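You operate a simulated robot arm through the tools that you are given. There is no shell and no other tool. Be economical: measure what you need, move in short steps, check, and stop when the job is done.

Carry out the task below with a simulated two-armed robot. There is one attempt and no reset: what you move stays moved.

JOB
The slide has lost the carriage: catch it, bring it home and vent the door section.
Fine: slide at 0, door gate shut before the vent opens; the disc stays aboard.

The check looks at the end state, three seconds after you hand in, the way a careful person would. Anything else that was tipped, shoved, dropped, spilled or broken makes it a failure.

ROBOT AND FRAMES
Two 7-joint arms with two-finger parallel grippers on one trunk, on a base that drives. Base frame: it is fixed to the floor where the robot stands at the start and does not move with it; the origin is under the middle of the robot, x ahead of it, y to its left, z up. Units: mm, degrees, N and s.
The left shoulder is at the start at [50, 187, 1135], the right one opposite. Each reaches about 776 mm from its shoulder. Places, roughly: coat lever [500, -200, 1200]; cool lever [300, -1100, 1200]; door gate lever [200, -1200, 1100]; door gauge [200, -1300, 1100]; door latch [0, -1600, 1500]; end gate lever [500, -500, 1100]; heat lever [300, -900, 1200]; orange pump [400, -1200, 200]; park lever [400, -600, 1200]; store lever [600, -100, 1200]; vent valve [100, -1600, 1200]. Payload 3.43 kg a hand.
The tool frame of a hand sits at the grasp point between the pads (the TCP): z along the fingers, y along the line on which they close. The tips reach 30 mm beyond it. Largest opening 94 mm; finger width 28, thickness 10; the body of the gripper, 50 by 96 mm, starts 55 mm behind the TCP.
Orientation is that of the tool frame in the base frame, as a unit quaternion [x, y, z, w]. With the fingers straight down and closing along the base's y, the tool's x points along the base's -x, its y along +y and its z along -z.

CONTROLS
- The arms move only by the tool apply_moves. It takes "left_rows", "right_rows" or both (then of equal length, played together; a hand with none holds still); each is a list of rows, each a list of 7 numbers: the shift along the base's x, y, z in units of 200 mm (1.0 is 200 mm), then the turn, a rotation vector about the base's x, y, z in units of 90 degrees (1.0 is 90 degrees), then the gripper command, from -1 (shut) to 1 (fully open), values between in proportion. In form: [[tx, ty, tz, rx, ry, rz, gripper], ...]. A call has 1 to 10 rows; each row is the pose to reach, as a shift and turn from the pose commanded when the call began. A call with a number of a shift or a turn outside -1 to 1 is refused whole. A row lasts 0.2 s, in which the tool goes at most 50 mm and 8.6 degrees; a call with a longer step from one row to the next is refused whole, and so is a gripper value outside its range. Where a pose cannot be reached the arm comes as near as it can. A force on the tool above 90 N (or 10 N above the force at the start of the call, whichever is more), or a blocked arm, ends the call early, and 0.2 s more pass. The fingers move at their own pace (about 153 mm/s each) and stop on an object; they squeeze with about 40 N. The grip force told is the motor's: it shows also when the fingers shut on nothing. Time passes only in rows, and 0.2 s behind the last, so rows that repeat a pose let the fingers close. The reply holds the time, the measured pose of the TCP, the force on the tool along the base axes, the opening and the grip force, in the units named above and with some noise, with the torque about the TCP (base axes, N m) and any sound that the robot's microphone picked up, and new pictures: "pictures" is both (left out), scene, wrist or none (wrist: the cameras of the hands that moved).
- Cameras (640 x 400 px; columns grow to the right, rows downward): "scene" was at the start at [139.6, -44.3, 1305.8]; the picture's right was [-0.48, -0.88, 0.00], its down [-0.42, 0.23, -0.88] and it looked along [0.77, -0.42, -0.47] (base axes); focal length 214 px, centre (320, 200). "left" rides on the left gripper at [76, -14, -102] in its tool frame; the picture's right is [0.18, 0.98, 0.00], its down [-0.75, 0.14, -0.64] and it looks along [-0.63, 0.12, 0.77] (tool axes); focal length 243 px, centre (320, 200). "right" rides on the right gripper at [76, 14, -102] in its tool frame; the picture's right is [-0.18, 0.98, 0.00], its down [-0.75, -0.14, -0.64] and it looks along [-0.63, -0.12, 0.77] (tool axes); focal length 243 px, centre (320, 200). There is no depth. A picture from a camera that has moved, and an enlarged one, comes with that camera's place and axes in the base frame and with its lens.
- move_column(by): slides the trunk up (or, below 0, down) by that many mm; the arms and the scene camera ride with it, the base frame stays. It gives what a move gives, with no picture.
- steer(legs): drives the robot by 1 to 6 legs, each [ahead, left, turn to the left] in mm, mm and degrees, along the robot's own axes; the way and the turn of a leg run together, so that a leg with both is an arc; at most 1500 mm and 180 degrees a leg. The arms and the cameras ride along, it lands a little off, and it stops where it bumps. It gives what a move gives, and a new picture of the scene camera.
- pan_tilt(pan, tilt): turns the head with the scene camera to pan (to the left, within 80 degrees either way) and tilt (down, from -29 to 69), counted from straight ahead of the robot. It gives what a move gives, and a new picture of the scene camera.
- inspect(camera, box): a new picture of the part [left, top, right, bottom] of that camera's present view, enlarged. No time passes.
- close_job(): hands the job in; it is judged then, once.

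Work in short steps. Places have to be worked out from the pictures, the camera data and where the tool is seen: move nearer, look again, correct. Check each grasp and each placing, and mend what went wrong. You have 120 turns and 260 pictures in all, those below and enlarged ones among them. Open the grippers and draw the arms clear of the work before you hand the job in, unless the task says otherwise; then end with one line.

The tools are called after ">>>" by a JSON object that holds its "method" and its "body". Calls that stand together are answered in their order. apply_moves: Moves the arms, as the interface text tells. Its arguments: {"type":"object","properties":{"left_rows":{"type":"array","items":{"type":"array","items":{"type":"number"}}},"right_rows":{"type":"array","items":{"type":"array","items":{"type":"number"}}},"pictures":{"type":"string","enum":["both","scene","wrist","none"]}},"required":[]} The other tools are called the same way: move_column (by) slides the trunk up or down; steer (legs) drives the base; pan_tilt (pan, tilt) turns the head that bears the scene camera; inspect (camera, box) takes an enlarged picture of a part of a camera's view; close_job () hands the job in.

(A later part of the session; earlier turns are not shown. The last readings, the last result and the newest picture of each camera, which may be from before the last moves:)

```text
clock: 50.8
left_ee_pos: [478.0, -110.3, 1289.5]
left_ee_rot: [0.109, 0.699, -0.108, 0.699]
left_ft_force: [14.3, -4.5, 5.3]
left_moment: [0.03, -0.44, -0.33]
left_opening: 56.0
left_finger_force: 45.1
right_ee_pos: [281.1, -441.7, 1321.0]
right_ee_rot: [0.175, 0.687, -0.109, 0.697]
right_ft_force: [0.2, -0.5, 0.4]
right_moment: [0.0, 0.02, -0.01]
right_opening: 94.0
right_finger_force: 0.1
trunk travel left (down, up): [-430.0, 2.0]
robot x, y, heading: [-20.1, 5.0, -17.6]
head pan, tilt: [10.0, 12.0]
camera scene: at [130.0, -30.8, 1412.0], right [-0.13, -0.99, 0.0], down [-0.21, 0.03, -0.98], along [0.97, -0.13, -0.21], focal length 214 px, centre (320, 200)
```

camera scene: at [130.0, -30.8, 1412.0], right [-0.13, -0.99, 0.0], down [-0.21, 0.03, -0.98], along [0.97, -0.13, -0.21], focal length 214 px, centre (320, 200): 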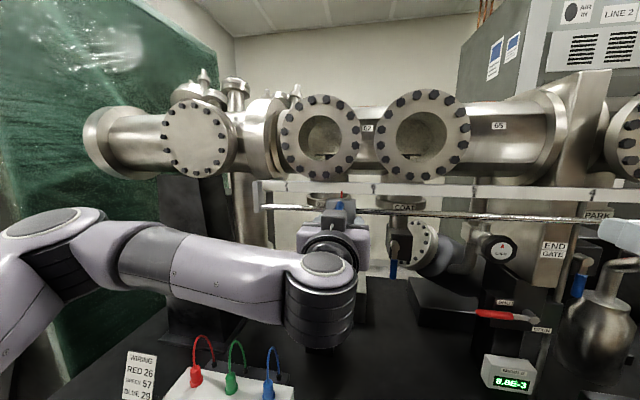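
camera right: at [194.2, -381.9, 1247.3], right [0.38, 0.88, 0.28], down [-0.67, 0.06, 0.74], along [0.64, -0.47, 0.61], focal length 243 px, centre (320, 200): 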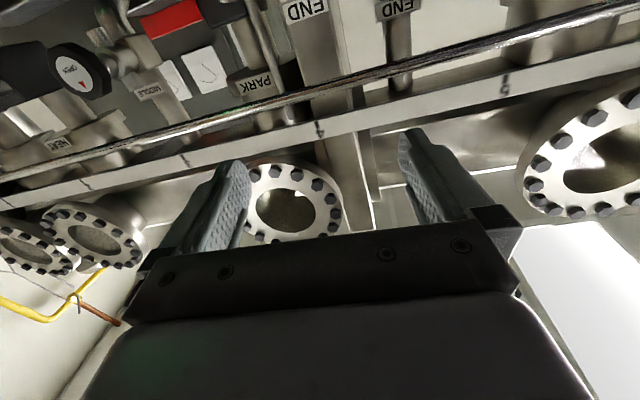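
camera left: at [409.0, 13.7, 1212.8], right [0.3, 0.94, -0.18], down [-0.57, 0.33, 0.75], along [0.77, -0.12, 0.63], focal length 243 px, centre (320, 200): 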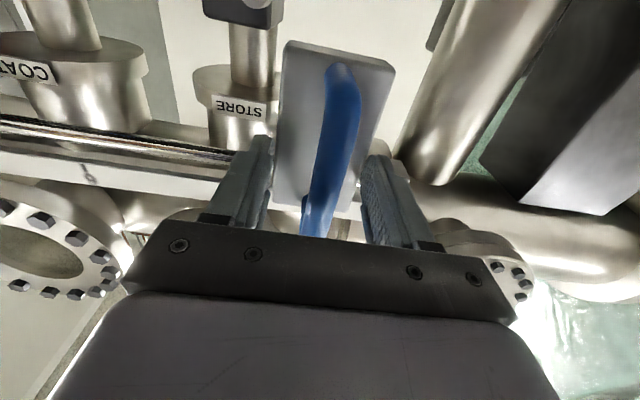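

The slide moves smoothly. The ahead-force says the line is nearer −17.3°, so I'll correct the direction and continue.

>>> {"method": "apply_moves", "body": {"left_rows": [[-0.003, -0.057, 0, 0, 0, 0, -1], [-0.02, -0.114, 0, 0, 0, 0, -1], [-0.037, -0.171, 0, 0, 0, 0, -1], [-0.055, -0.229, 0, 0, 0, 0, -1], [-0.073, -0.286, 0, 0, 0, 0, -1], [-0.091, -0.344, 0, 0, 0, 0, -1], [-0.109, -0.401, 0, 0, 0, 0, -1], [-0.127, -0.458, 0, 0, 0, 0, -1], [-0.144, -0.515, 0, 0, 0, 0, -1], [-0.162, -0.573, 0, 0, 0, 0, -1]], "pictures": "scene"}}

```text
clock: 53.0
left_ee_pos: [440.0, -224.2, 1289.2]
left_ee_rot: [0.11, 0.699, -0.109, 0.698]
left_ft_force: [-17.4, 4.3, -13.4]
left_moment: [-1.33, -0.14, 0.36]
left_opening: 55.7
left_finger_force: 44.9
right_ee_pos: [276.6, -441.9, 1323.3]
right_ee_rot: [0.175, 0.686, -0.109, 0.698]
right_ft_force: [0.1, 1.2, 0.3]
right_moment: [0.04, 0.03, 0.0]
right_opening: 94.2
right_finger_force: 0.0
trunk travel left (down, up): [-430.0, 2.0]
robot x, y, heading: [-22.3, 2.9, -17.8]
head pan, tilt: [10.0, 12.0]
camera scene: at [125.6, -29.7, 1412.3], right [-0.13, -0.99, 0.0], down [-0.2, 0.03, -0.98], along [0.97, -0.13, -0.21], focal length 214 px, centre (320, 200)
```

scene: 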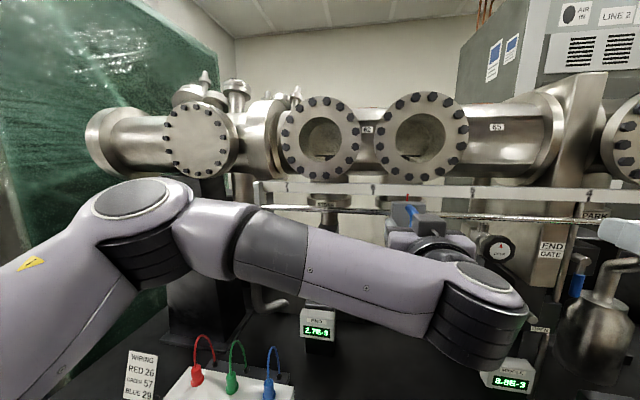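

Direction refined to about −18.2°. The slide is near 5.6 with no catch yet. I'll continue.

>>> {"method": "apply_moves", "body": {"left_rows": [[-0.03, -0.052, 0.005, 0, 0, 0, -1], [-0.05, -0.109, 0.01, 0, 0, 0, -1], [-0.069, -0.166, 0.01, 0, 0, 0, -1], [-0.088, -0.223, 0.01, 0, 0, 0, -1], [-0.107, -0.28, 0.01, 0, 0, 0, -1], [-0.125, -0.337, 0.01, 0, 0, 0, -1], [-0.144, -0.394, 0.01, 0, 0, 0, -1], [-0.163, -0.451, 0.01, 0, 0, 0, -1], [-0.181, -0.508, 0.01, 0, 0, 0, -1], [-0.2, -0.565, 0.01, 0, 0, 0, -1]], "pictures": "scene"}}

>>> {"method": "inspect", "body": {"camera": "scene", "box": [380, 90, 480, 200]}}

```text
clock: 54.8
left_ee_pos: [427.3, -284.9, 1297.1]
left_ee_rot: [0.1, 0.713, -0.104, 0.686]
left_ft_force: [-31.9, 11.2, -4.9]
left_moment: [0.4, -1.72, -2.23]
left_opening: 56.0
left_finger_force: 45.1
right_ee_pos: [271.6, -440.3, 1324.8]
right_ee_rot: [0.178, 0.684, -0.11, 0.699]
right_ft_force: [0.6, -0.5, -0.3]
right_moment: [-0.01, -0.01, 0.01]
right_opening: 93.7
right_finger_force: 0.1
trunk travel left (down, up): [-430.0, 2.0]
robot x, y, heading: [-23.1, 2.7, -17.8]
head pan, tilt: [10.0, 12.0]
stopped in row 8 (left hand): the force on the tool passed its limit (the readings are from after the stop); the commanded pose is now the measured one
camera scene: at [120.4, -27.8, 1413.8], right [-0.14, -0.99, 0.0], down [-0.2, 0.03, -0.98], along [0.97, -0.13, -0.2], focal length 214 px, centre (320, 200)
```

scene: 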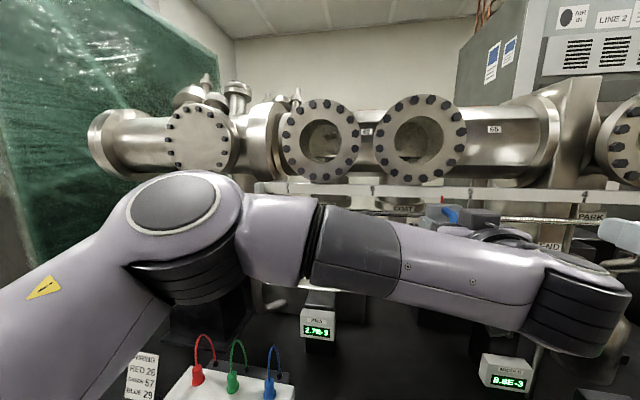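

```text
3.64 times, centred on (430, 145) of scene
camera zoom: at [120.4, -27.8, 1413.8], right [-0.14, -0.99, 0.0], down [-0.2, 0.03, -0.98], along [0.97, -0.13, -0.2], focal length 780 px, centre (-80, 400)
```

zoom: 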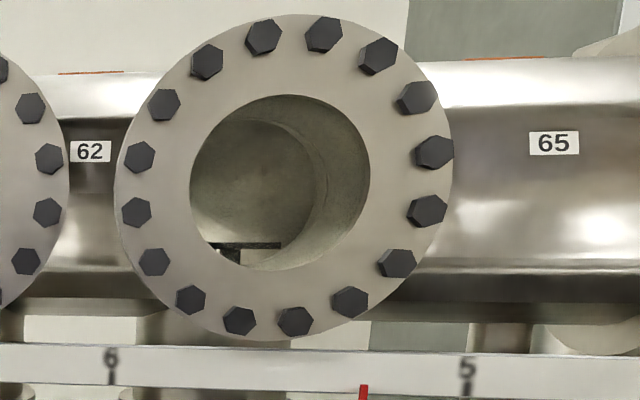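

The left arm hit its limit with the pointer at about 5.3. I'll release, back straight off, then switch to the right arm for outward strokes.

>>> {"method": "apply_moves", "body": {"left_rows": [[0, 0, 0, 0, 0, 0, 1], [0, 0, 0, 0, 0, 0, 1], [-0.1, 0.032, 0, 0, 0, 0, 1], [-0.24, 0.076, 0, 0, 0, 0, 1], [-0.38, 0.12, 0, 0, 0, 0, 1], [-0.4, 0.3, 0, 0, 0, 0, 1], [-0.4, 0.5, 0, 0, 0, 0, 1], [-0.4, 0.7, 0, 0, 0, 0, 1], [-0.35, 0.9, 0, 0, 0, 0, 1]], "pictures": "scene"}}

```text
clock: 56.8
left_ee_pos: [365.6, -107.3, 1294.9]
left_ee_rot: [0.096, 0.714, -0.102, 0.686]
left_ft_force: [-0.2, 0.3, -0.1]
left_moment: [0.02, -0.01, -0.04]
left_opening: 94.0
left_finger_force: 0.0
right_ee_pos: [278.0, -441.2, 1322.1]
right_ee_rot: [0.176, 0.686, -0.108, 0.697]
right_ft_force: [0.3, 0.5, -0.1]
right_moment: [0.02, 0.0, -0.01]
right_opening: 94.0
right_finger_force: 0.2
trunk travel left (down, up): [-430.0, 2.0]
robot x, y, heading: [-21.9, 1.5, -17.7]
head pan, tilt: [10.0, 12.0]
camera scene: at [127.7, -28.6, 1412.1], right [-0.13, -0.99, 0.0], down [-0.21, 0.03, -0.98], along [0.97, -0.13, -0.21], focal length 214 px, centre (320, 200)
```

scene: 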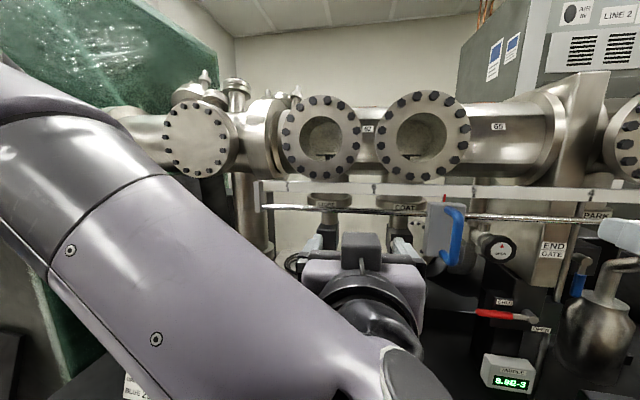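

I'll tuck the left hand to the left, then drive right so the slide is ahead of the right arm's range.

>>> {"method": "apply_moves", "body": {"left_rows": [[0, 0.2, 0, 0, 0, 0, 1], [0, 0.4, -0.06, 0.02, 0.07, 0, 1], [0, 0.6, -0.12, 0.04, 0.14, 0, 1], [0, 0.8, -0.2, 0.06, 0.21, 0, 1], [0, 1.0, -0.3, 0.09, 0.29, 0, 1], [0, 1.0, -0.3, 0.11, 0.37, 0, 1], [0, 1.0, -0.3, 0.13, 0.45, 0, 1], [0, 1.0, -0.3, 0.15, 0.53, 0, 1], [0, 1.0, -0.3, 0.18, 0.61, 0, 1]], "pictures": "none"}}

>>> {"method": "steer", "body": {"legs": [[0, -170, 0]]}}

>>> {"method": "inspect", "body": {"camera": "right", "box": [0, 0, 640, 400]}}

```text
clock: 58.8
left_ee_pos: [362.9, 93.9, 1234.2]
left_ee_rot: [0.131, 0.956, -0.036, 0.259]
left_ft_force: [0.0, -0.6, -0.4]
left_moment: [-0.02, 0.0, -0.01]
left_opening: 94.0
left_finger_force: 0.0
left hand out of reach, approached as far as the arm can: row 3, 4, 5, 6
right_ee_pos: [278.3, -442.5, 1322.1]
right_ee_rot: [0.176, 0.686, -0.11, 0.697]
right_ft_force: [0.3, -0.3, 0.7]
right_moment: [-0.02, 0.02, -0.01]
right_opening: 94.3
right_finger_force: 0.0
trunk travel left (down, up): [-430.0, 2.0]
robot x, y, heading: [-24.3, 4.8, -17.8]
head pan, tilt: [10.0, 12.0]
```

```text
clock: 60.2
left_ee_pos: [311.6, -68.0, 1233.6]
left_ee_rot: [0.132, 0.956, -0.036, 0.26]
left_ft_force: [0.1, 0.4, 0.1]
left_moment: [0.04, 0.02, 0.01]
left_opening: 93.8
left_finger_force: 0.0
right_ee_pos: [225.7, -604.5, 1322.7]
right_ee_rot: [0.177, 0.686, -0.109, 0.697]
right_ft_force: [-0.5, -0.7, -0.3]
right_moment: [0.0, 0.0, 0.03]
right_opening: 93.9
right_finger_force: 0.0
trunk travel left (down, up): [-430.0, 2.0]
robot x, y, heading: [-76.0, -161.1, -18.2]
head pan, tilt: [10.0, 12.0]
camera scene: at [75.0, -191.4, 1412.2], right [-0.14, -0.99, 0.0], down [-0.21, 0.03, -0.98], along [0.97, -0.13, -0.21], focal length 214 px, centre (320, 200)
```

scene: 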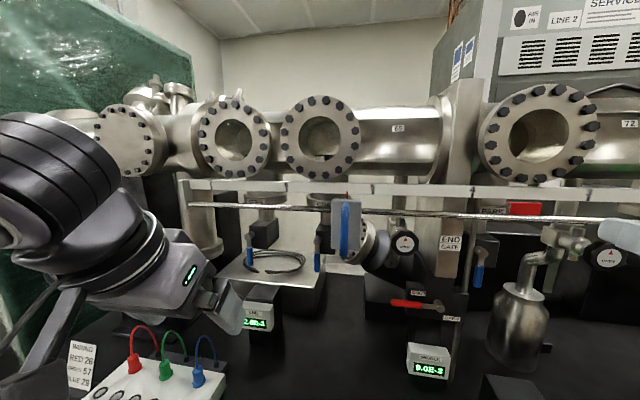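

```text
1.00 times, centred on (320, 200) of right
camera zoom: at [139.9, -543.1, 1247.2], right [0.38, 0.88, 0.28], down [-0.67, 0.06, 0.74], along [0.63, -0.47, 0.61], focal length 243 px, centre (320, 200)
```

zoom: 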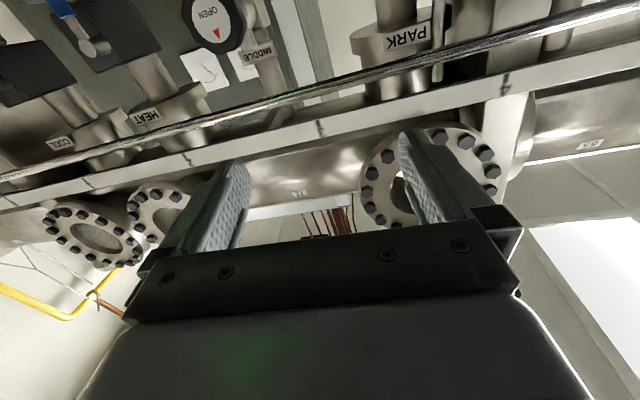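

The slide is free-standing near 5.3 with the right arm to its right. I'll square the right tool and move it toward the pre-grasp in two steps.

>>> {"method": "apply_moves", "body": {"right_rows": [[0.06, 0.17, 0, -0.02, 0.006, 0.019, 1], [0.12, 0.34, 0, -0.04, 0.013, 0.038, 1], [0.18, 0.51, 0, -0.059, 0.019, 0.057, 1], [0.24, 0.68, 0, -0.059, 0.019, 0.057, 1], [0.3, 0.85, 0, -0.059, 0.019, 0.057, 1], [0.3, 0.85, 0, -0.059, 0.019, 0.057, 1]], "pictures": "both"}}

```text
clock: 61.6
left_ee_pos: [310.7, -68.0, 1235.3]
left_ee_rot: [0.132, 0.956, -0.037, 0.26]
left_ft_force: [-0.2, 0.5, -0.1]
left_moment: [0.01, 0.01, 0.03]
left_opening: 94.0
left_finger_force: 0.0
right_ee_pos: [283.8, -432.5, 1322.9]
right_ee_rot: [0.112, 0.698, -0.112, 0.698]
right_ft_force: [0.3, 0.2, -0.4]
right_moment: [0.0, 0.0, 0.01]
right_opening: 94.3
right_finger_force: 0.1
right hand out of reach, approached as far as the arm can: row 1, 2, 3
trunk travel left (down, up): [-430.0, 2.0]
robot x, y, heading: [-74.1, -156.8, -17.8]
head pan, tilt: [10.0, 12.0]
camera scene: at [74.8, -191.2, 1412.2], right [-0.14, -0.99, 0.0], down [-0.21, 0.03, -0.98], along [0.97, -0.13, -0.21], focal length 214 px, centre (320, 200)
camera right: at [192.7, -387.0, 1245.6], right [0.31, 0.93, 0.18], down [-0.66, 0.07, 0.75], along [0.69, -0.35, 0.63], focal length 243 px, centre (320, 200)
```

scene: 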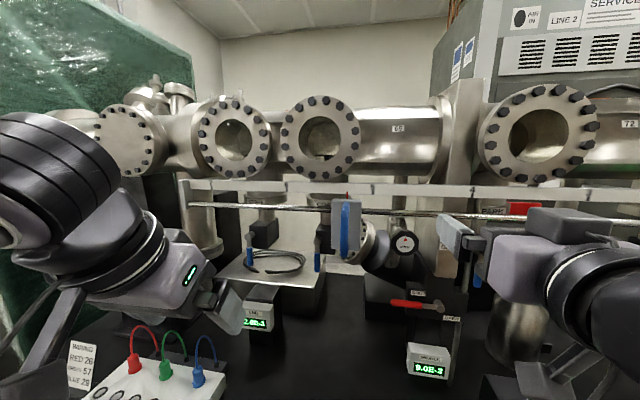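
right: 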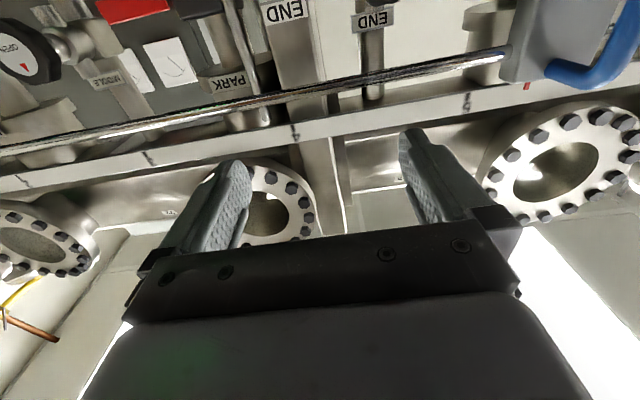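

The tool is now square. I'll move to the pre-grasp directly in front of the block.

>>> {"method": "apply_moves", "body": {"right_rows": [[0.05, 0.18, -0.05, 0, 0, 0, 1], [0.1, 0.36, -0.1, 0, 0, 0, 1], [0.15, 0.54, -0.14, 0, 0, 0, 1], [0.2, 0.72, -0.17, 0, 0, 0, 1], [0.25, 0.88, -0.17, 0, 0, 0, 1], [0.25, 0.88, -0.17, 0, 0, 0, 1]], "pictures": "both"}}

```text
clock: 63.0
left_ee_pos: [311.5, -68.3, 1234.9]
left_ee_rot: [0.132, 0.956, -0.037, 0.261]
left_ft_force: [0.2, 1.0, -1.0]
left_moment: [-0.01, -0.03, 0.02]
left_opening: 94.1
left_finger_force: 0.1
right_ee_pos: [337.3, -258.8, 1287.9]
right_ee_rot: [0.112, 0.698, -0.113, 0.698]
right_ft_force: [-0.5, 0.2, 0.1]
right_moment: [-0.01, 0.0, 0.03]
right_opening: 93.9
right_finger_force: 0.0
trunk travel left (down, up): [-430.0, 2.0]
robot x, y, heading: [-75.7, -155.5, -17.8]
head pan, tilt: [10.0, 12.0]
camera scene: at [75.1, -191.1, 1412.2], right [-0.14, -0.99, 0.0], down [-0.21, 0.03, -0.98], along [0.97, -0.13, -0.21], focal length 214 px, centre (320, 200)
camera right: at [244.8, -212.8, 1211.1], right [0.31, 0.93, 0.18], down [-0.65, 0.07, 0.75], along [0.69, -0.35, 0.63], focal length 243 px, centre (320, 200)
```

scene: 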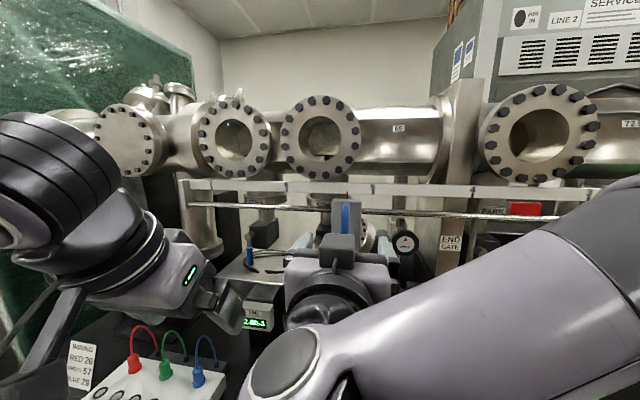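
right: 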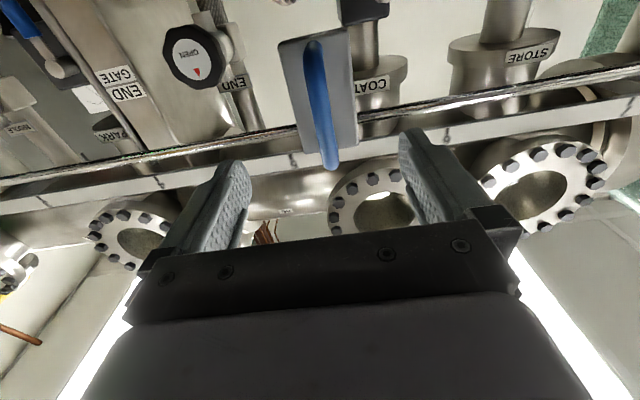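

The bar is within 3 mm of the tool axis. I'll advance 86 mm and clamp the block.

>>> {"method": "apply_moves", "body": {"right_rows": [[0.1, -0.025, 0, 0, 0, 0, 1], [0.2, -0.052, 0, 0, 0, 0, 1], [0.3, -0.085, 0, 0, 0, 0, 1], [0.36, -0.105, 0, 0, 0, 0, 1], [0.413, -0.12, 0, 0, 0, 0, 1], [0.413, -0.12, 0, 0, 0, 0, 0.3], [0.413, -0.12, 0, 0, 0, 0, -1], [0.413, -0.12, 0, 0, 0, 0, -1], [0.413, -0.12, 0, 0, 0, 0, -1]], "pictures": "both"}}

```text
clock: 65.0
left_ee_pos: [312.3, -67.4, 1234.2]
left_ee_rot: [0.132, 0.956, -0.038, 0.26]
left_ft_force: [0.9, -0.3, 0.7]
left_moment: [0.0, 0.03, 0.01]
left_opening: 93.8
left_finger_force: 0.1
right_ee_pos: [417.6, -281.5, 1288.6]
right_ee_rot: [0.113, 0.698, -0.113, 0.698]
right_ft_force: [2.4, -2.3, 1.1]
right_moment: [0.2, -0.05, 0.56]
right_opening: 55.9
right_finger_force: 45.1
trunk travel left (down, up): [-430.0, 2.0]
robot x, y, heading: [-76.5, -157.2, -18.0]
head pan, tilt: [10.0, 12.0]
camera scene: at [75.6, -190.9, 1412.2], right [-0.14, -0.99, 0.0], down [-0.21, 0.03, -0.98], along [0.97, -0.13, -0.21], focal length 214 px, centre (320, 200)
camera right: at [325.6, -236.3, 1210.8], right [0.31, 0.93, 0.18], down [-0.66, 0.07, 0.75], along [0.69, -0.35, 0.63], focal length 243 px, centre (320, 200)
```

scene: 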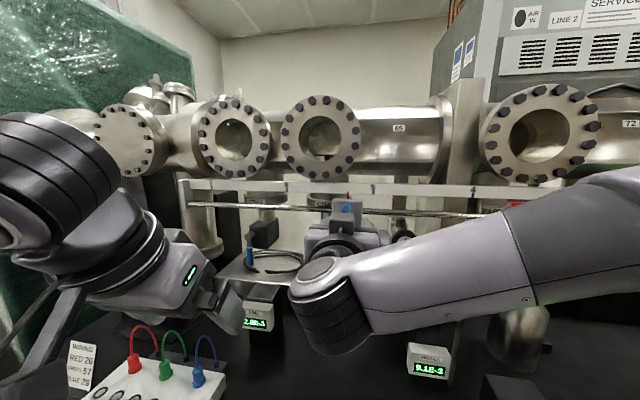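
right: 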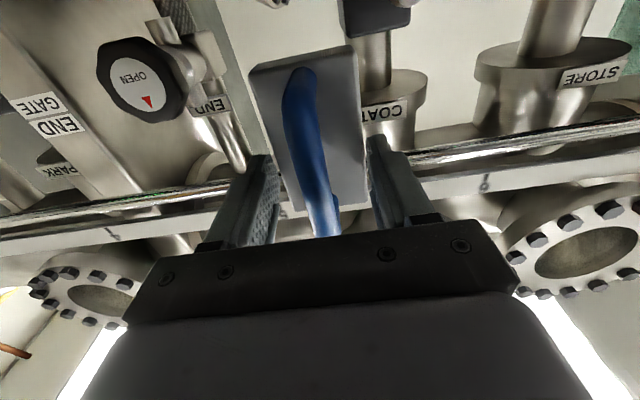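

Gripped. The two grips give a line direction of about 18.6°. I'll continue the slow sweep to the right.

>>> {"method": "apply_moves", "body": {"right_rows": [[-0.019, -0.057, 0, 0, 0, 0, -1], [-0.038, -0.114, 0, 0, 0, 0, -1], [-0.057, -0.171, 0, 0, 0, 0, -1], [-0.077, -0.228, 0, 0, 0, 0, -1], [-0.096, -0.284, 0, 0, 0, 0, -1], [-0.115, -0.341, 0, 0, 0, 0, -1], [-0.134, -0.398, 0, 0, 0, 0, -1], [-0.153, -0.455, 0, 0, 0, 0, -1], [-0.172, -0.512, 0, 0, 0, 0, -1], [-0.191, -0.569, 0, 0, 0, 0, -1]], "pictures": "scene"}}

```text
clock: 67.2
left_ee_pos: [313.3, -67.9, 1234.8]
left_ee_rot: [0.133, 0.956, -0.037, 0.26]
left_ft_force: [-0.7, -0.1, -0.4]
left_moment: [0.02, 0.01, -0.01]
left_opening: 93.8
left_finger_force: 0.1
right_ee_pos: [380.3, -396.4, 1287.3]
right_ee_rot: [0.112, 0.698, -0.113, 0.698]
right_ft_force: [4.6, -2.5, 1.2]
right_moment: [1.01, 0.7, 0.69]
right_opening: 55.6
right_finger_force: 45.0
trunk travel left (down, up): [-430.0, 2.0]
robot x, y, heading: [-73.3, -158.9, -17.8]
head pan, tilt: [10.0, 12.0]
camera scene: at [76.2, -191.3, 1412.1], right [-0.14, -0.99, 0.0], down [-0.21, 0.03, -0.98], along [0.97, -0.13, -0.21], focal length 214 px, centre (320, 200)
```

scene: 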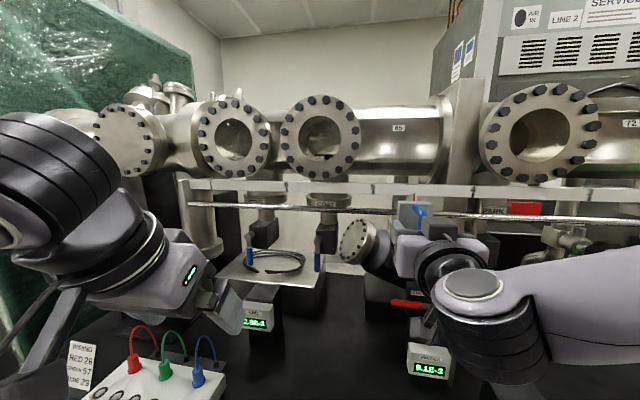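

Smooth, with low forces. Pointer is about 4.55. Continuing.

>>> {"method": "apply_moves", "body": {"right_rows": [[-0.018, -0.057, 0, 0, 0, 0, -1], [-0.036, -0.114, 0, 0, 0, 0, -1], [-0.055, -0.171, 0, 0, 0, 0, -1], [-0.074, -0.228, 0, 0, 0, 0, -1], [-0.093, -0.284, 0, 0, 0, 0, -1], [-0.112, -0.341, 0, 0, 0, 0, -1], [-0.131, -0.398, 0, 0, 0, 0, -1], [-0.15, -0.455, 0, 0, 0, 0, -1], [-0.169, -0.512, 0, 0, 0, 0, -1], [-0.188, -0.569, 0, 0, 0, 0, -1]], "pictures": "scene"}}

```text
clock: 69.4
left_ee_pos: [311.0, -69.4, 1234.3]
left_ee_rot: [0.131, 0.956, -0.037, 0.261]
left_ft_force: [-0.3, -0.8, 0.7]
left_moment: [0.0, -0.02, 0.0]
left_opening: 93.9
left_finger_force: 0.1
right_ee_pos: [342.2, -509.4, 1286.8]
right_ee_rot: [0.113, 0.698, -0.113, 0.698]
right_ft_force: [1.7, -2.3, 2.3]
right_moment: [0.11, 0.19, 0.08]
right_opening: 18.2
right_finger_force: 44.9
trunk travel left (down, up): [-430.0, 2.0]
robot x, y, heading: [-74.1, -158.8, -18.0]
head pan, tilt: [10.0, 12.0]
camera scene: at [75.6, -191.2, 1412.2], right [-0.14, -0.99, 0.0], down [-0.21, 0.03, -0.98], along [0.97, -0.13, -0.21], focal length 214 px, centre (320, 200)
```

scene: 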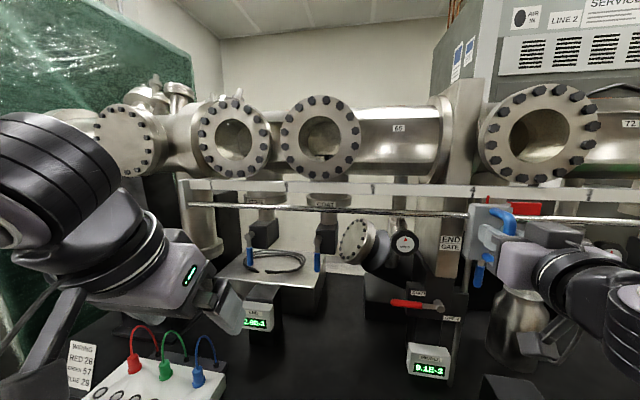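

The fingers slipped off the block onto the blue bar, at 18 mm opening. I'll check that grip and the pointer.

>>> {"method": "inspect", "body": {"camera": "right", "box": [0, 0, 640, 400]}}

>>> {"method": "inspect", "body": {"camera": "scene", "box": [440, 80, 640, 260]}}

```text
1.00 times, centred on (320, 200) of right
camera zoom: at [250.1, -463.7, 1211.0], right [0.31, 0.93, 0.18], down [-0.65, 0.07, 0.75], along [0.69, -0.35, 0.63], focal length 243 px, centre (320, 200)
```

zoom: 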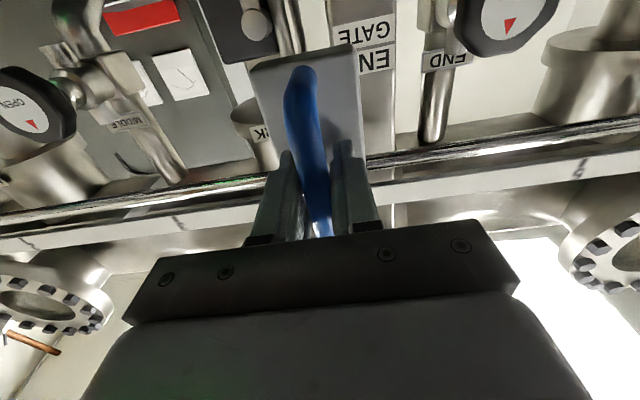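

```text
2.22 times, centred on (540, 170) of scene
camera zoom: at [75.6, -191.2, 1412.2], right [-0.14, -0.99, 0.0], down [-0.21, 0.03, -0.98], along [0.97, -0.13, -0.21], focal length 477 px, centre (-169, 267)
```

zoom: 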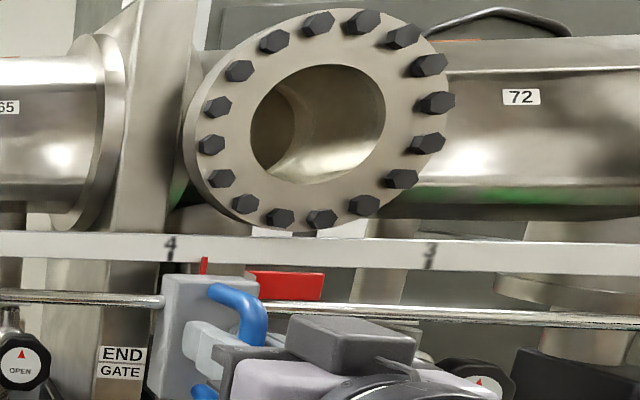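

The grip on the bar is good and the pointer is about 3.87. Continuing, watching the PARK window.

>>> {"method": "apply_moves", "body": {"right_rows": [[-0.018, -0.057, 0, 0, 0, 0, -1], [-0.036, -0.114, 0, 0, 0, 0, -1], [-0.055, -0.171, 0, 0, 0, 0, -1], [-0.074, -0.228, 0, 0, 0, 0, -1], [-0.093, -0.284, 0, 0, 0, 0, -1], [-0.112, -0.341, 0, 0, 0, 0, -1], [-0.131, -0.398, 0, 0, 0, 0, -1], [-0.15, -0.455, 0, 0, 0, 0, -1], [-0.169, -0.512, 0, 0, 0, 0, -1], [-0.188, -0.569, 0, 0, 0, 0, -1]], "pictures": "scene"}}

```text
clock: 71.6
left_ee_pos: [312.4, -67.3, 1234.4]
left_ee_rot: [0.132, 0.956, -0.037, 0.261]
left_ft_force: [1.2, -0.4, 0.5]
left_moment: [0.0, 0.02, 0.02]
left_opening: 94.1
left_finger_force: 0.1
right_ee_pos: [304.5, -623.2, 1287.5]
right_ee_rot: [0.114, 0.698, -0.114, 0.698]
right_ft_force: [2.0, -0.6, -0.6]
right_moment: [0.0, -0.25, -0.09]
right_opening: 18.0
right_finger_force: 45.6
trunk travel left (down, up): [-430.0, 2.0]
robot x, y, heading: [-72.4, -157.8, -18.1]
head pan, tilt: [10.0, 12.0]
camera scene: at [75.8, -190.8, 1412.1], right [-0.14, -0.99, 0.0], down [-0.21, 0.03, -0.98], along [0.97, -0.13, -0.21], focal length 214 px, centre (320, 200)
```

scene: 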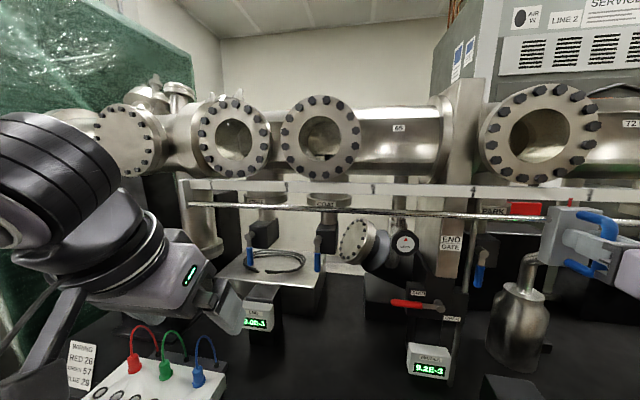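

Smooth still; pointer is about 3.2. One more stretch with this arm stance.

>>> {"method": "apply_moves", "body": {"right_rows": [[-0.019, -0.057, 0, 0, 0, 0, -1], [-0.038, -0.114, 0, 0, 0, 0, -1], [-0.057, -0.171, 0, 0, 0, 0, -1], [-0.076, -0.228, 0, 0, 0, 0, -1], [-0.095, -0.284, 0, 0, 0, 0, -1], [-0.114, -0.341, 0, 0, 0, 0, -1], [-0.133, -0.398, 0, 0, 0, 0, -1], [-0.152, -0.455, 0, 0, 0, 0, -1], [-0.171, -0.512, 0, 0, 0, 0, -1]], "pictures": "none"}}

>>> {"method": "pan_tilt", "body": {"pan": -35, "tilt": 8}}

```text
clock: 73.6
left_ee_pos: [314.2, -67.5, 1232.9]
left_ee_rot: [0.132, 0.956, -0.038, 0.26]
left_ft_force: [0.0, 0.3, -0.4]
left_moment: [0.01, 0.02, 0.0]
left_opening: 94.0
left_finger_force: 0.0
right_ee_pos: [271.1, -726.5, 1287.7]
right_ee_rot: [0.113, 0.698, -0.114, 0.698]
right_ft_force: [9.5, -3.5, 2.7]
right_moment: [0.11, 0.23, 0.0]
right_opening: 18.4
right_finger_force: 45.1
trunk travel left (down, up): [-430.0, 2.0]
robot x, y, heading: [-76.3, -161.1, -18.2]
head pan, tilt: [10.0, 12.0]
```

```text
clock: 74.7
left_ee_pos: [311.8, -68.4, 1233.3]
left_ee_rot: [0.132, 0.956, -0.038, 0.259]
left_ft_force: [-0.6, 0.9, 0.8]
left_moment: [0.02, -0.02, 0.0]
left_opening: 93.9
left_finger_force: 0.0
right_ee_pos: [270.5, -725.6, 1289.0]
right_ee_rot: [0.112, 0.698, -0.113, 0.698]
right_ft_force: [7.9, -5.5, 3.1]
right_moment: [0.25, 0.43, -0.01]
right_opening: 18.1
right_finger_force: 44.8
trunk travel left (down, up): [-430.0, 2.0]
robot x, y, heading: [-76.5, -162.3, -17.9]
head pan, tilt: [-35.0, 8.0]
camera scene: at [40.3, -252.1, 1418.5], right [-0.8, -0.6, 0.0], down [-0.09, 0.11, -0.99], along [0.6, -0.79, -0.14], focal length 214 px, centre (320, 200)
```

scene: 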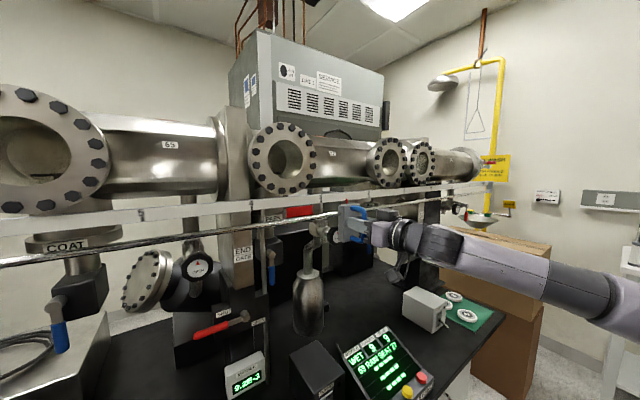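

The pointer is near 2.55. I'll release, back off 90 mm, and drive right about 430 mm to regrip.

>>> {"method": "apply_moves", "body": {"right_rows": [[0, 0, 0, 0, 0, 0, 1], [0, 0, 0, 0, 0, 0, 1], [-0.1, 0.033, 0, 0, 0, 0, 1], [-0.25, 0.082, 0, 0, 0, 0, 1], [-0.43, 0.141, 0, 0, 0, 0, 1]], "pictures": "none"}}

>>> {"method": "inspect", "body": {"camera": "scene", "box": [300, 150, 420, 270]}}

>>> {"method": "steer", "body": {"legs": [[0, -440, -0.5]]}}

>>> {"method": "pan_tilt", "body": {"pan": 0, "tilt": 0}}

```text
clock: 75.9
left_ee_pos: [310.5, -66.7, 1234.4]
left_ee_rot: [0.133, 0.955, -0.039, 0.262]
left_ft_force: [-0.5, -0.1, -0.3]
left_moment: [-0.05, -0.01, -0.01]
left_opening: 94.2
left_finger_force: 0.0
right_ee_pos: [184.9, -695.0, 1287.5]
right_ee_rot: [0.113, 0.698, -0.113, 0.698]
right_ft_force: [0.4, 0.1, 0.5]
right_moment: [-0.03, -0.02, -0.01]
right_opening: 94.1
right_finger_force: 0.1
trunk travel left (down, up): [-430.0, 2.0]
robot x, y, heading: [-75.1, -158.3, -17.8]
head pan, tilt: [-35.0, 8.0]
```

```text
3.33 times, centred on (360, 210) of scene
camera zoom: at [37.9, -251.0, 1418.8], right [-0.8, -0.6, 0.0], down [-0.08, 0.11, -0.99], along [0.6, -0.79, -0.14], focal length 715 px, centre (187, 167)
```

zoom: 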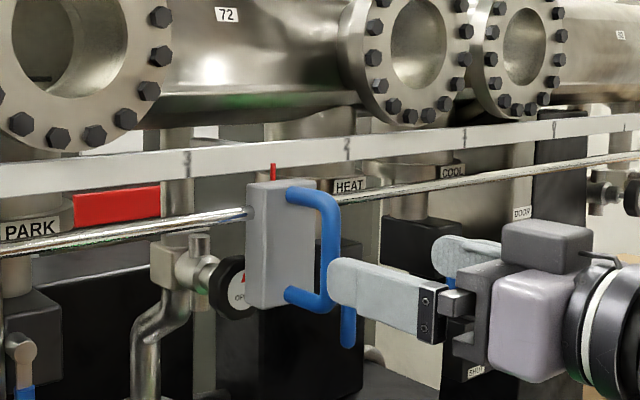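

```text
clock: 78.6
left_ee_pos: [176.5, -486.5, 1234.1]
left_ee_rot: [0.131, 0.956, -0.038, 0.261]
left_ft_force: [0.4, -0.1, 0.6]
left_moment: [0.01, 0.04, 0.02]
left_opening: 93.9
left_finger_force: 0.1
right_ee_pos: [52.2, -1115.0, 1288.2]
right_ee_rot: [0.111, 0.697, -0.112, 0.699]
right_ft_force: [0.2, -1.1, -0.1]
right_moment: [-0.01, 0.04, 0.0]
right_opening: 93.7
right_finger_force: 0.1
trunk travel left (down, up): [-430.0, 2.0]
robot x, y, heading: [-202.4, -573.9, -17.7]
head pan, tilt: [-35.0, 8.0]
camera scene: at [-95.4, -669.9, 1418.7], right [-0.8, -0.61, 0.0], down [-0.08, 0.11, -0.99], along [0.6, -0.79, -0.14], focal length 214 px, centre (320, 200)
```

scene: 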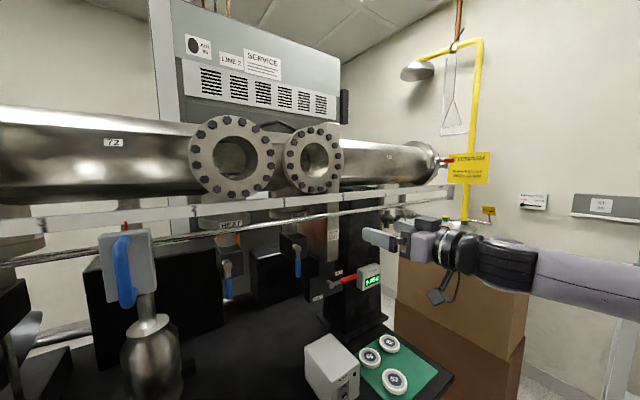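

```text
clock: 79.6
left_ee_pos: [177.4, -484.2, 1234.4]
left_ee_rot: [0.13, 0.956, -0.038, 0.26]
left_ft_force: [0.4, 0.6, -0.2]
left_moment: [0.01, 0.05, 0.01]
left_opening: 94.0
left_finger_force: 0.1
right_ee_pos: [52.0, -1114.6, 1287.9]
right_ee_rot: [0.111, 0.698, -0.112, 0.699]
right_ft_force: [0.4, -0.9, -0.5]
right_moment: [0.01, 0.05, -0.01]
right_opening: 94.2
right_finger_force: 0.1
trunk travel left (down, up): [-430.0, 2.0]
robot x, y, heading: [-209.0, -577.3, -17.6]
head pan, tilt: [0.0, 0.0]
camera scene: at [-65.6, -623.2, 1431.4], right [-0.31, -0.95, 0.0], down [0.0, 0.0, -1.0], along [0.95, -0.31, 0.0], focal length 214 px, centre (320, 200)
```

scene: 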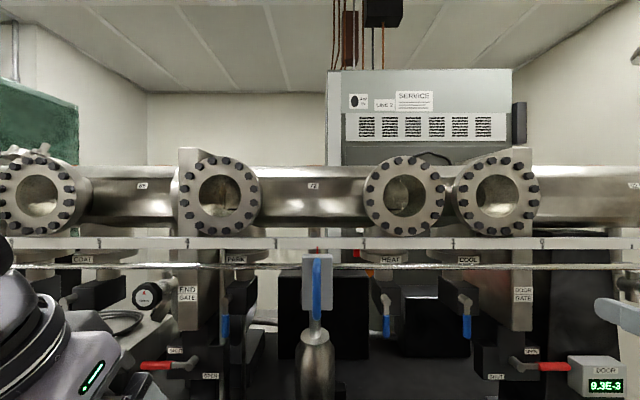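

The slide is dead ahead at about 2.45. I'll zoom into the windows to see whether the carriage was caught or is near.

>>> {"method": "inspect", "body": {"camera": "scene", "box": [360, 150, 550, 245]}}

>>> {"method": "inspect", "body": {"camera": "scene", "box": [180, 150, 340, 250]}}

```text
3.37 times, centred on (455, 198) of scene
camera zoom: at [-65.6, -623.2, 1431.4], right [-0.31, -0.95, 0.0], down [0.0, 0.0, -1.0], along [0.95, -0.31, 0.0], focal length 722 px, centre (-135, 208)
```

zoom: 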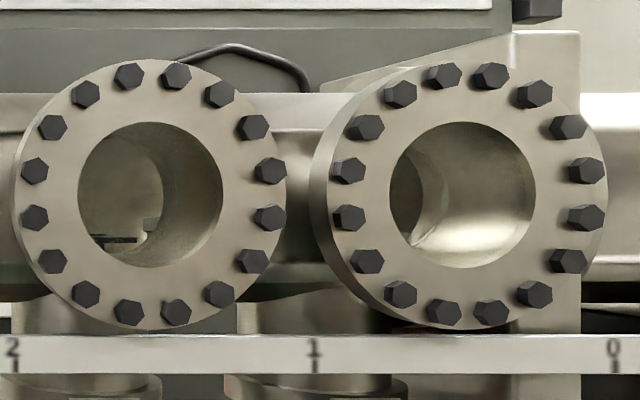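

```text
4.00 times, centred on (260, 200) of scene
camera zoom: at [-65.6, -623.2, 1431.4], right [-0.31, -0.95, 0.0], down [0.0, 0.0, -1.0], along [0.95, -0.31, 0.0], focal length 858 px, centre (560, 200)
```

zoom: 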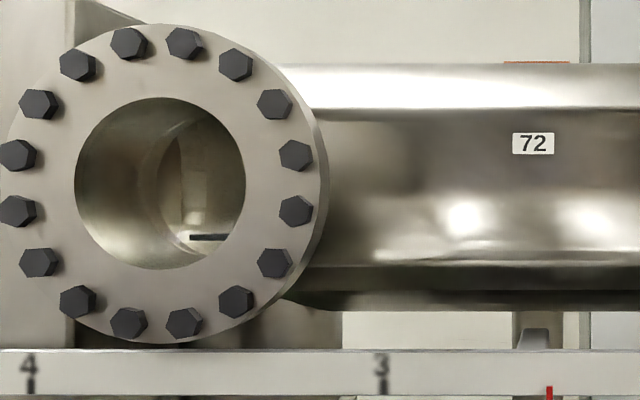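

No clear carriage yet. I'll bring the right hand back in front of the handle to continue.

>>> {"method": "apply_moves", "body": {"right_rows": [[0.07, 0.2, 0, 0, 0, 0, 1], [0.14, 0.4, 0, 0, 0, 0, 1], [0.2, 0.6, 0, 0, 0, 0, 1], [0.26, 0.8, 0, 0, 0, 0, 1], [0.31, 0.99, 0, 0, 0, 0, 1]], "pictures": "none"}}

>>> {"method": "apply_moves", "body": {"right_rows": [[0.07, 0.2, 0, 0, 0, 0, 1], [0.14, 0.4, 0, 0, 0, 0, 1], [0.2, 0.6, 0, 0, 0, 0, 1], [0.26, 0.8, 0, 0, 0, 0, 1], [0.3, 0.95, 0, 0, 0, 0, 1], [0.3, 0.95, 0, 0, 0, 0, 1]], "pictures": "wrist"}}

```text
clock: 80.8
left_ee_pos: [178.4, -484.4, 1233.4]
left_ee_rot: [0.131, 0.956, -0.037, 0.261]
left_ft_force: [-0.8, -0.2, -1.0]
left_moment: [-0.04, -0.01, 0.01]
left_opening: 94.1
left_finger_force: 0.0
right_ee_pos: [143.7, -920.4, 1301.8]
right_ee_rot: [0.111, 0.698, -0.113, 0.699]
right_ft_force: [-1.3, 0.3, 0.6]
right_moment: [-0.02, 0.02, -0.01]
right_opening: 93.8
right_finger_force: 0.1
right hand out of reach, approached as far as the arm can: row 2, 3, 4, 5
trunk travel left (down, up): [-430.0, 2.0]
robot x, y, heading: [-206.0, -577.3, -17.8]
head pan, tilt: [0.0, 0.0]
```

```text
clock: 82.2
left_ee_pos: [176.7, -485.5, 1234.9]
left_ee_rot: [0.13, 0.956, -0.037, 0.26]
left_ft_force: [-0.3, 0.0, -0.1]
left_moment: [0.0, -0.02, 0.01]
left_opening: 94.0
left_finger_force: 0.0
right_ee_pos: [202.2, -731.5, 1303.2]
right_ee_rot: [0.111, 0.698, -0.112, 0.699]
right_ft_force: [0.3, 0.0, 0.4]
right_moment: [-0.02, -0.02, 0.01]
right_opening: 94.0
right_finger_force: 0.0
trunk travel left (down, up): [-430.0, 2.0]
robot x, y, heading: [-209.5, -578.8, -17.7]
head pan, tilt: [0.0, 0.0]
camera right: at [110.1, -686.4, 1225.5], right [0.31, 0.93, 0.18], down [-0.65, 0.07, 0.75], along [0.69, -0.35, 0.63], focal length 243 px, centre (320, 200)
```

right: 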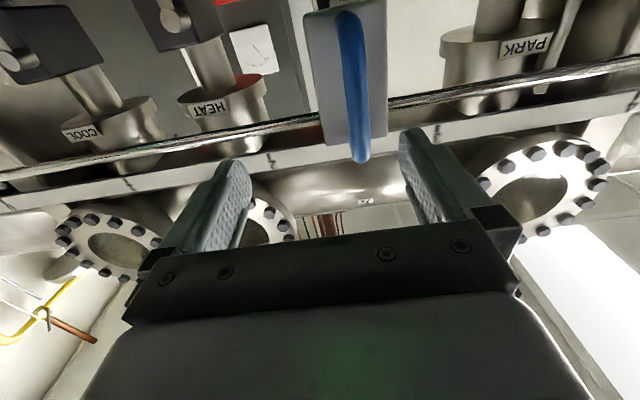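

The bar is 29 mm left of the tool axis. I'll half-close the fingers, shift left, advance and grip the bar itself.

>>> {"method": "apply_moves", "body": {"right_rows": [[0.02, 0.07, -0.04, 0, 0, 0, 0], [0.045, 0.138, -0.075, 0, 0, 0, 0], [0.14, 0.107, -0.075, 0, 0, 0, 0], [0.235, 0.076, -0.075, 0, 0, 0, 0], [0.29, 0.058, -0.075, 0, 0, 0, 0], [0.345, 0.04, -0.075, 0, 0, 0, 0], [0.345, 0.04, -0.075, 0, 0, 0, -1], [0.345, 0.04, -0.075, 0, 0, 0, -1], [0.345, 0.04, -0.075, 0, 0, 0, -1]], "pictures": "wrist"}}

```text
clock: 84.2
left_ee_pos: [177.5, -485.8, 1234.0]
left_ee_rot: [0.131, 0.956, -0.037, 0.261]
left_ft_force: [0.2, -0.6, 0.1]
left_moment: [-0.02, -0.02, 0.01]
left_opening: 93.7
left_finger_force: 0.1
right_ee_pos: [270.5, -723.3, 1285.8]
right_ee_rot: [0.112, 0.697, -0.113, 0.699]
right_ft_force: [0.2, -0.4, 0.1]
right_moment: [0.07, 0.05, -0.01]
right_opening: 17.9
right_finger_force: 45.3
trunk travel left (down, up): [-430.0, 2.0]
robot x, y, heading: [-204.2, -575.0, -17.9]
head pan, tilt: [0.0, 0.0]
camera right: at [178.6, -677.1, 1208.7], right [0.31, 0.93, 0.18], down [-0.66, 0.07, 0.75], along [0.69, -0.35, 0.63], focal length 243 px, centre (320, 200)
```

right: 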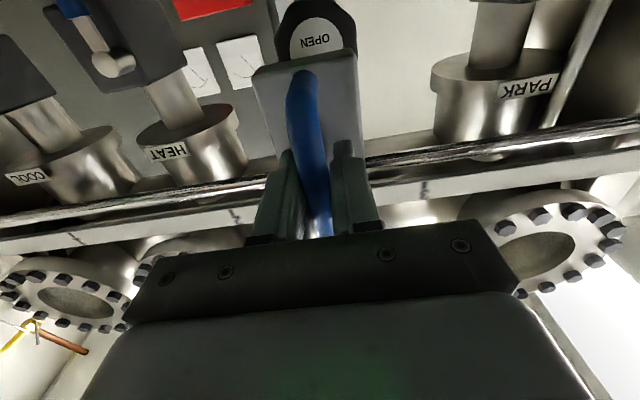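

Gripped the bar at 18 mm. I'll continue the slow sweep and watch the HEAT and COOL windows.

>>> {"method": "apply_moves", "body": {"right_rows": [[-0.016, -0.047, 0, 0, 0, 0, -1], [-0.031, -0.095, 0, 0, 0, 0, -1], [-0.047, -0.142, 0, 0, 0, 0, -1], [-0.063, -0.19, 0, 0, 0, 0, -1], [-0.079, -0.237, 0, 0, 0, 0, -1], [-0.094, -0.285, 0, 0, 0, 0, -1], [-0.11, -0.332, 0, 0, 0, 0, -1], [-0.126, -0.38, 0, 0, 0, 0, -1], [-0.141, -0.427, 0, 0, 0, 0, -1], [-0.157, -0.475, 0, 0, 0, 0, -1]], "pictures": "scene"}}

>>> {"method": "inspect", "body": {"camera": "scene", "box": [360, 150, 550, 245]}}

```text
clock: 86.4
left_ee_pos: [177.1, -483.6, 1234.8]
left_ee_rot: [0.131, 0.956, -0.037, 0.26]
left_ft_force: [-0.1, -0.8, 0.0]
left_moment: [0.01, 0.0, 0.01]
left_opening: 93.8
left_finger_force: 0.0
right_ee_pos: [241.2, -815.5, 1284.6]
right_ee_rot: [0.11, 0.698, -0.111, 0.698]
right_ft_force: [-0.1, 5.6, -4.1]
right_moment: [0.42, 0.64, -0.05]
right_opening: 18.2
right_finger_force: 44.9
trunk travel left (down, up): [-430.0, 2.0]
robot x, y, heading: [-204.9, -581.0, -17.6]
head pan, tilt: [0.0, 0.0]
camera scene: at [-65.1, -622.0, 1431.5], right [-0.3, -0.95, 0.0], down [0.0, 0.0, -1.0], along [0.95, -0.3, 0.0], focal length 214 px, centre (320, 200)
```

scene: 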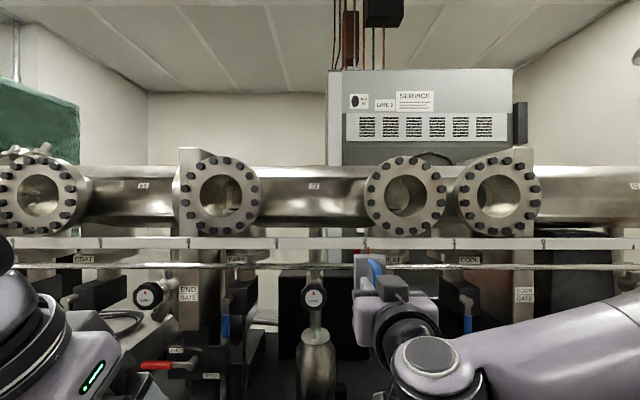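

```text
3.37 times, centred on (455, 198) of scene
camera zoom: at [-65.1, -622.0, 1431.5], right [-0.3, -0.95, 0.0], down [0.0, 0.0, -1.0], along [0.95, -0.3, 0.0], focal length 722 px, centre (-135, 208)
```

zoom: 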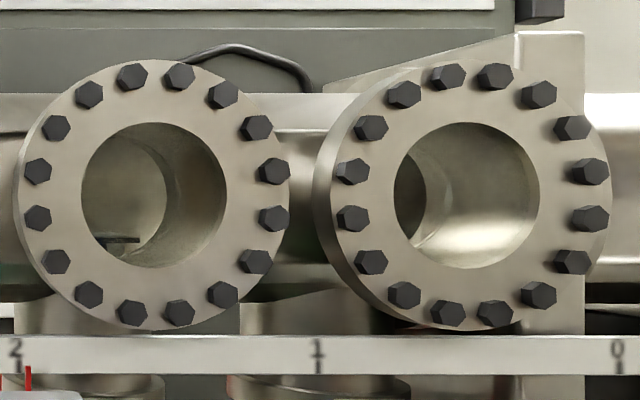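

The HEAT window's content changed: the grey block that was there has moved, and there's now some drag. The carriage may have coupled. I'll zoom in on it.

>>> {"method": "inspect", "body": {"camera": "scene", "box": [380, 180, 430, 235]}}

>>> {"method": "inspect", "body": {"camera": "right", "box": [0, 0, 640, 400]}}

```text
7.27 times, centred on (405, 208) of scene
camera zoom: at [-65.1, -622.0, 1431.5], right [-0.3, -0.95, 0.0], down [0.0, 0.0, -1.0], along [0.95, -0.3, 0.0], focal length 1560 px, centre (-298, 146)
```

zoom: 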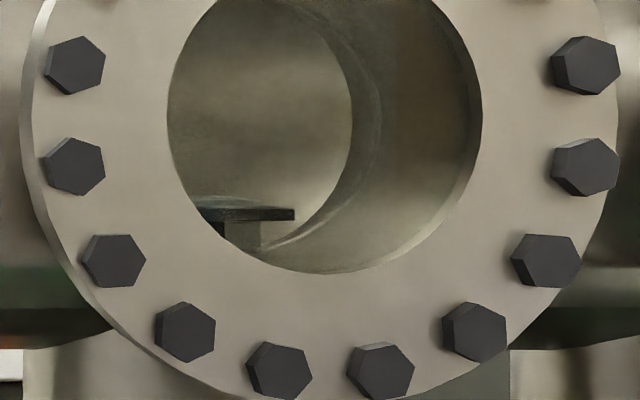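

```text
1.00 times, centred on (320, 200) of right
camera zoom: at [148.2, -770.2, 1208.8], right [0.3, 0.94, 0.18], down [-0.65, 0.07, 0.75], along [0.69, -0.35, 0.63], focal length 243 px, centre (320, 200)
```

zoom: 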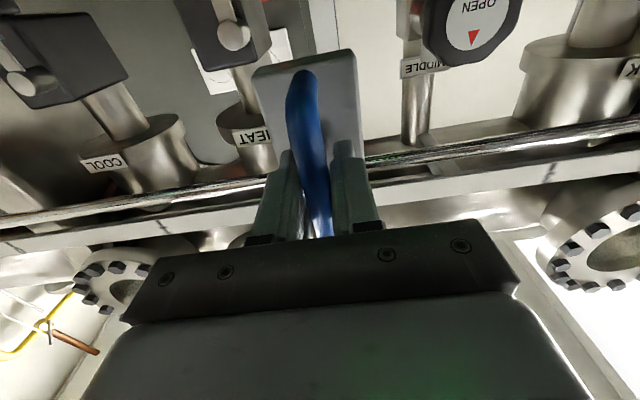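

The thick plate seen at HEAT earlier (carriage and disc) has gone toward the slide, so it's apparently caught. I'll move slowly to 1.5 and confirm it shows in the HEAT window.

>>> {"method": "apply_moves", "body": {"right_rows": [[-0.012, -0.038, 0, 0, 0, 0, -1], [-0.025, -0.076, 0, 0, 0, 0, -1], [-0.038, -0.114, 0, 0, 0, 0, -1], [-0.05, -0.152, 0, 0, 0, 0, -1], [-0.063, -0.19, 0, 0, 0, 0, -1], [-0.076, -0.228, 0, 0, 0, 0, -1], [-0.088, -0.266, 0, 0, 0, 0, -1], [-0.101, -0.304, 0, 0, 0, 0, -1], [-0.114, -0.342, 0, 0, 0, 0, -1], [-0.126, -0.38, 0, 0, 0, 0, -1]], "pictures": "none"}}

>>> {"method": "inspect", "body": {"camera": "scene", "box": [360, 150, 550, 245]}}

```text
clock: 88.6
left_ee_pos: [177.4, -484.5, 1234.0]
left_ee_rot: [0.131, 0.956, -0.037, 0.26]
left_ft_force: [-0.1, -0.3, -0.1]
left_moment: [0.02, 0.03, 0.02]
left_opening: 93.9
left_finger_force: 0.1
right_ee_pos: [215.5, -893.6, 1285.7]
right_ee_rot: [0.111, 0.698, -0.112, 0.698]
right_ft_force: [0.2, 0.8, -1.4]
right_moment: [0.29, 0.8, 0.11]
right_opening: 18.2
right_finger_force: 45.2
trunk travel left (down, up): [-430.0, 2.0]
robot x, y, heading: [-204.9, -575.6, -17.7]
head pan, tilt: [0.0, 0.0]
```

```text
3.37 times, centred on (455, 198) of scene
camera zoom: at [-65.4, -623.2, 1431.6], right [-0.3, -0.95, 0.0], down [0.0, 0.0, -1.0], along [0.95, -0.3, 0.0], focal length 722 px, centre (-135, 208)
```

zoom: 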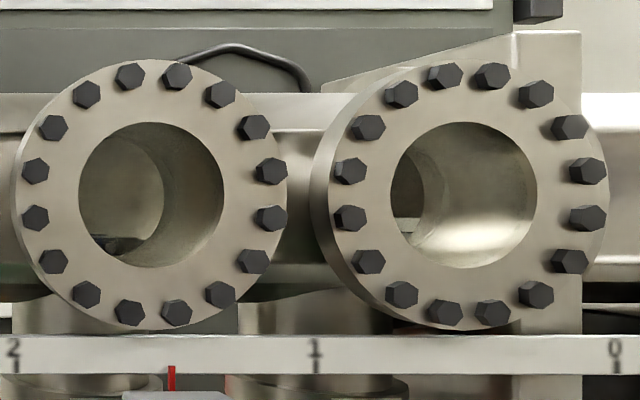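

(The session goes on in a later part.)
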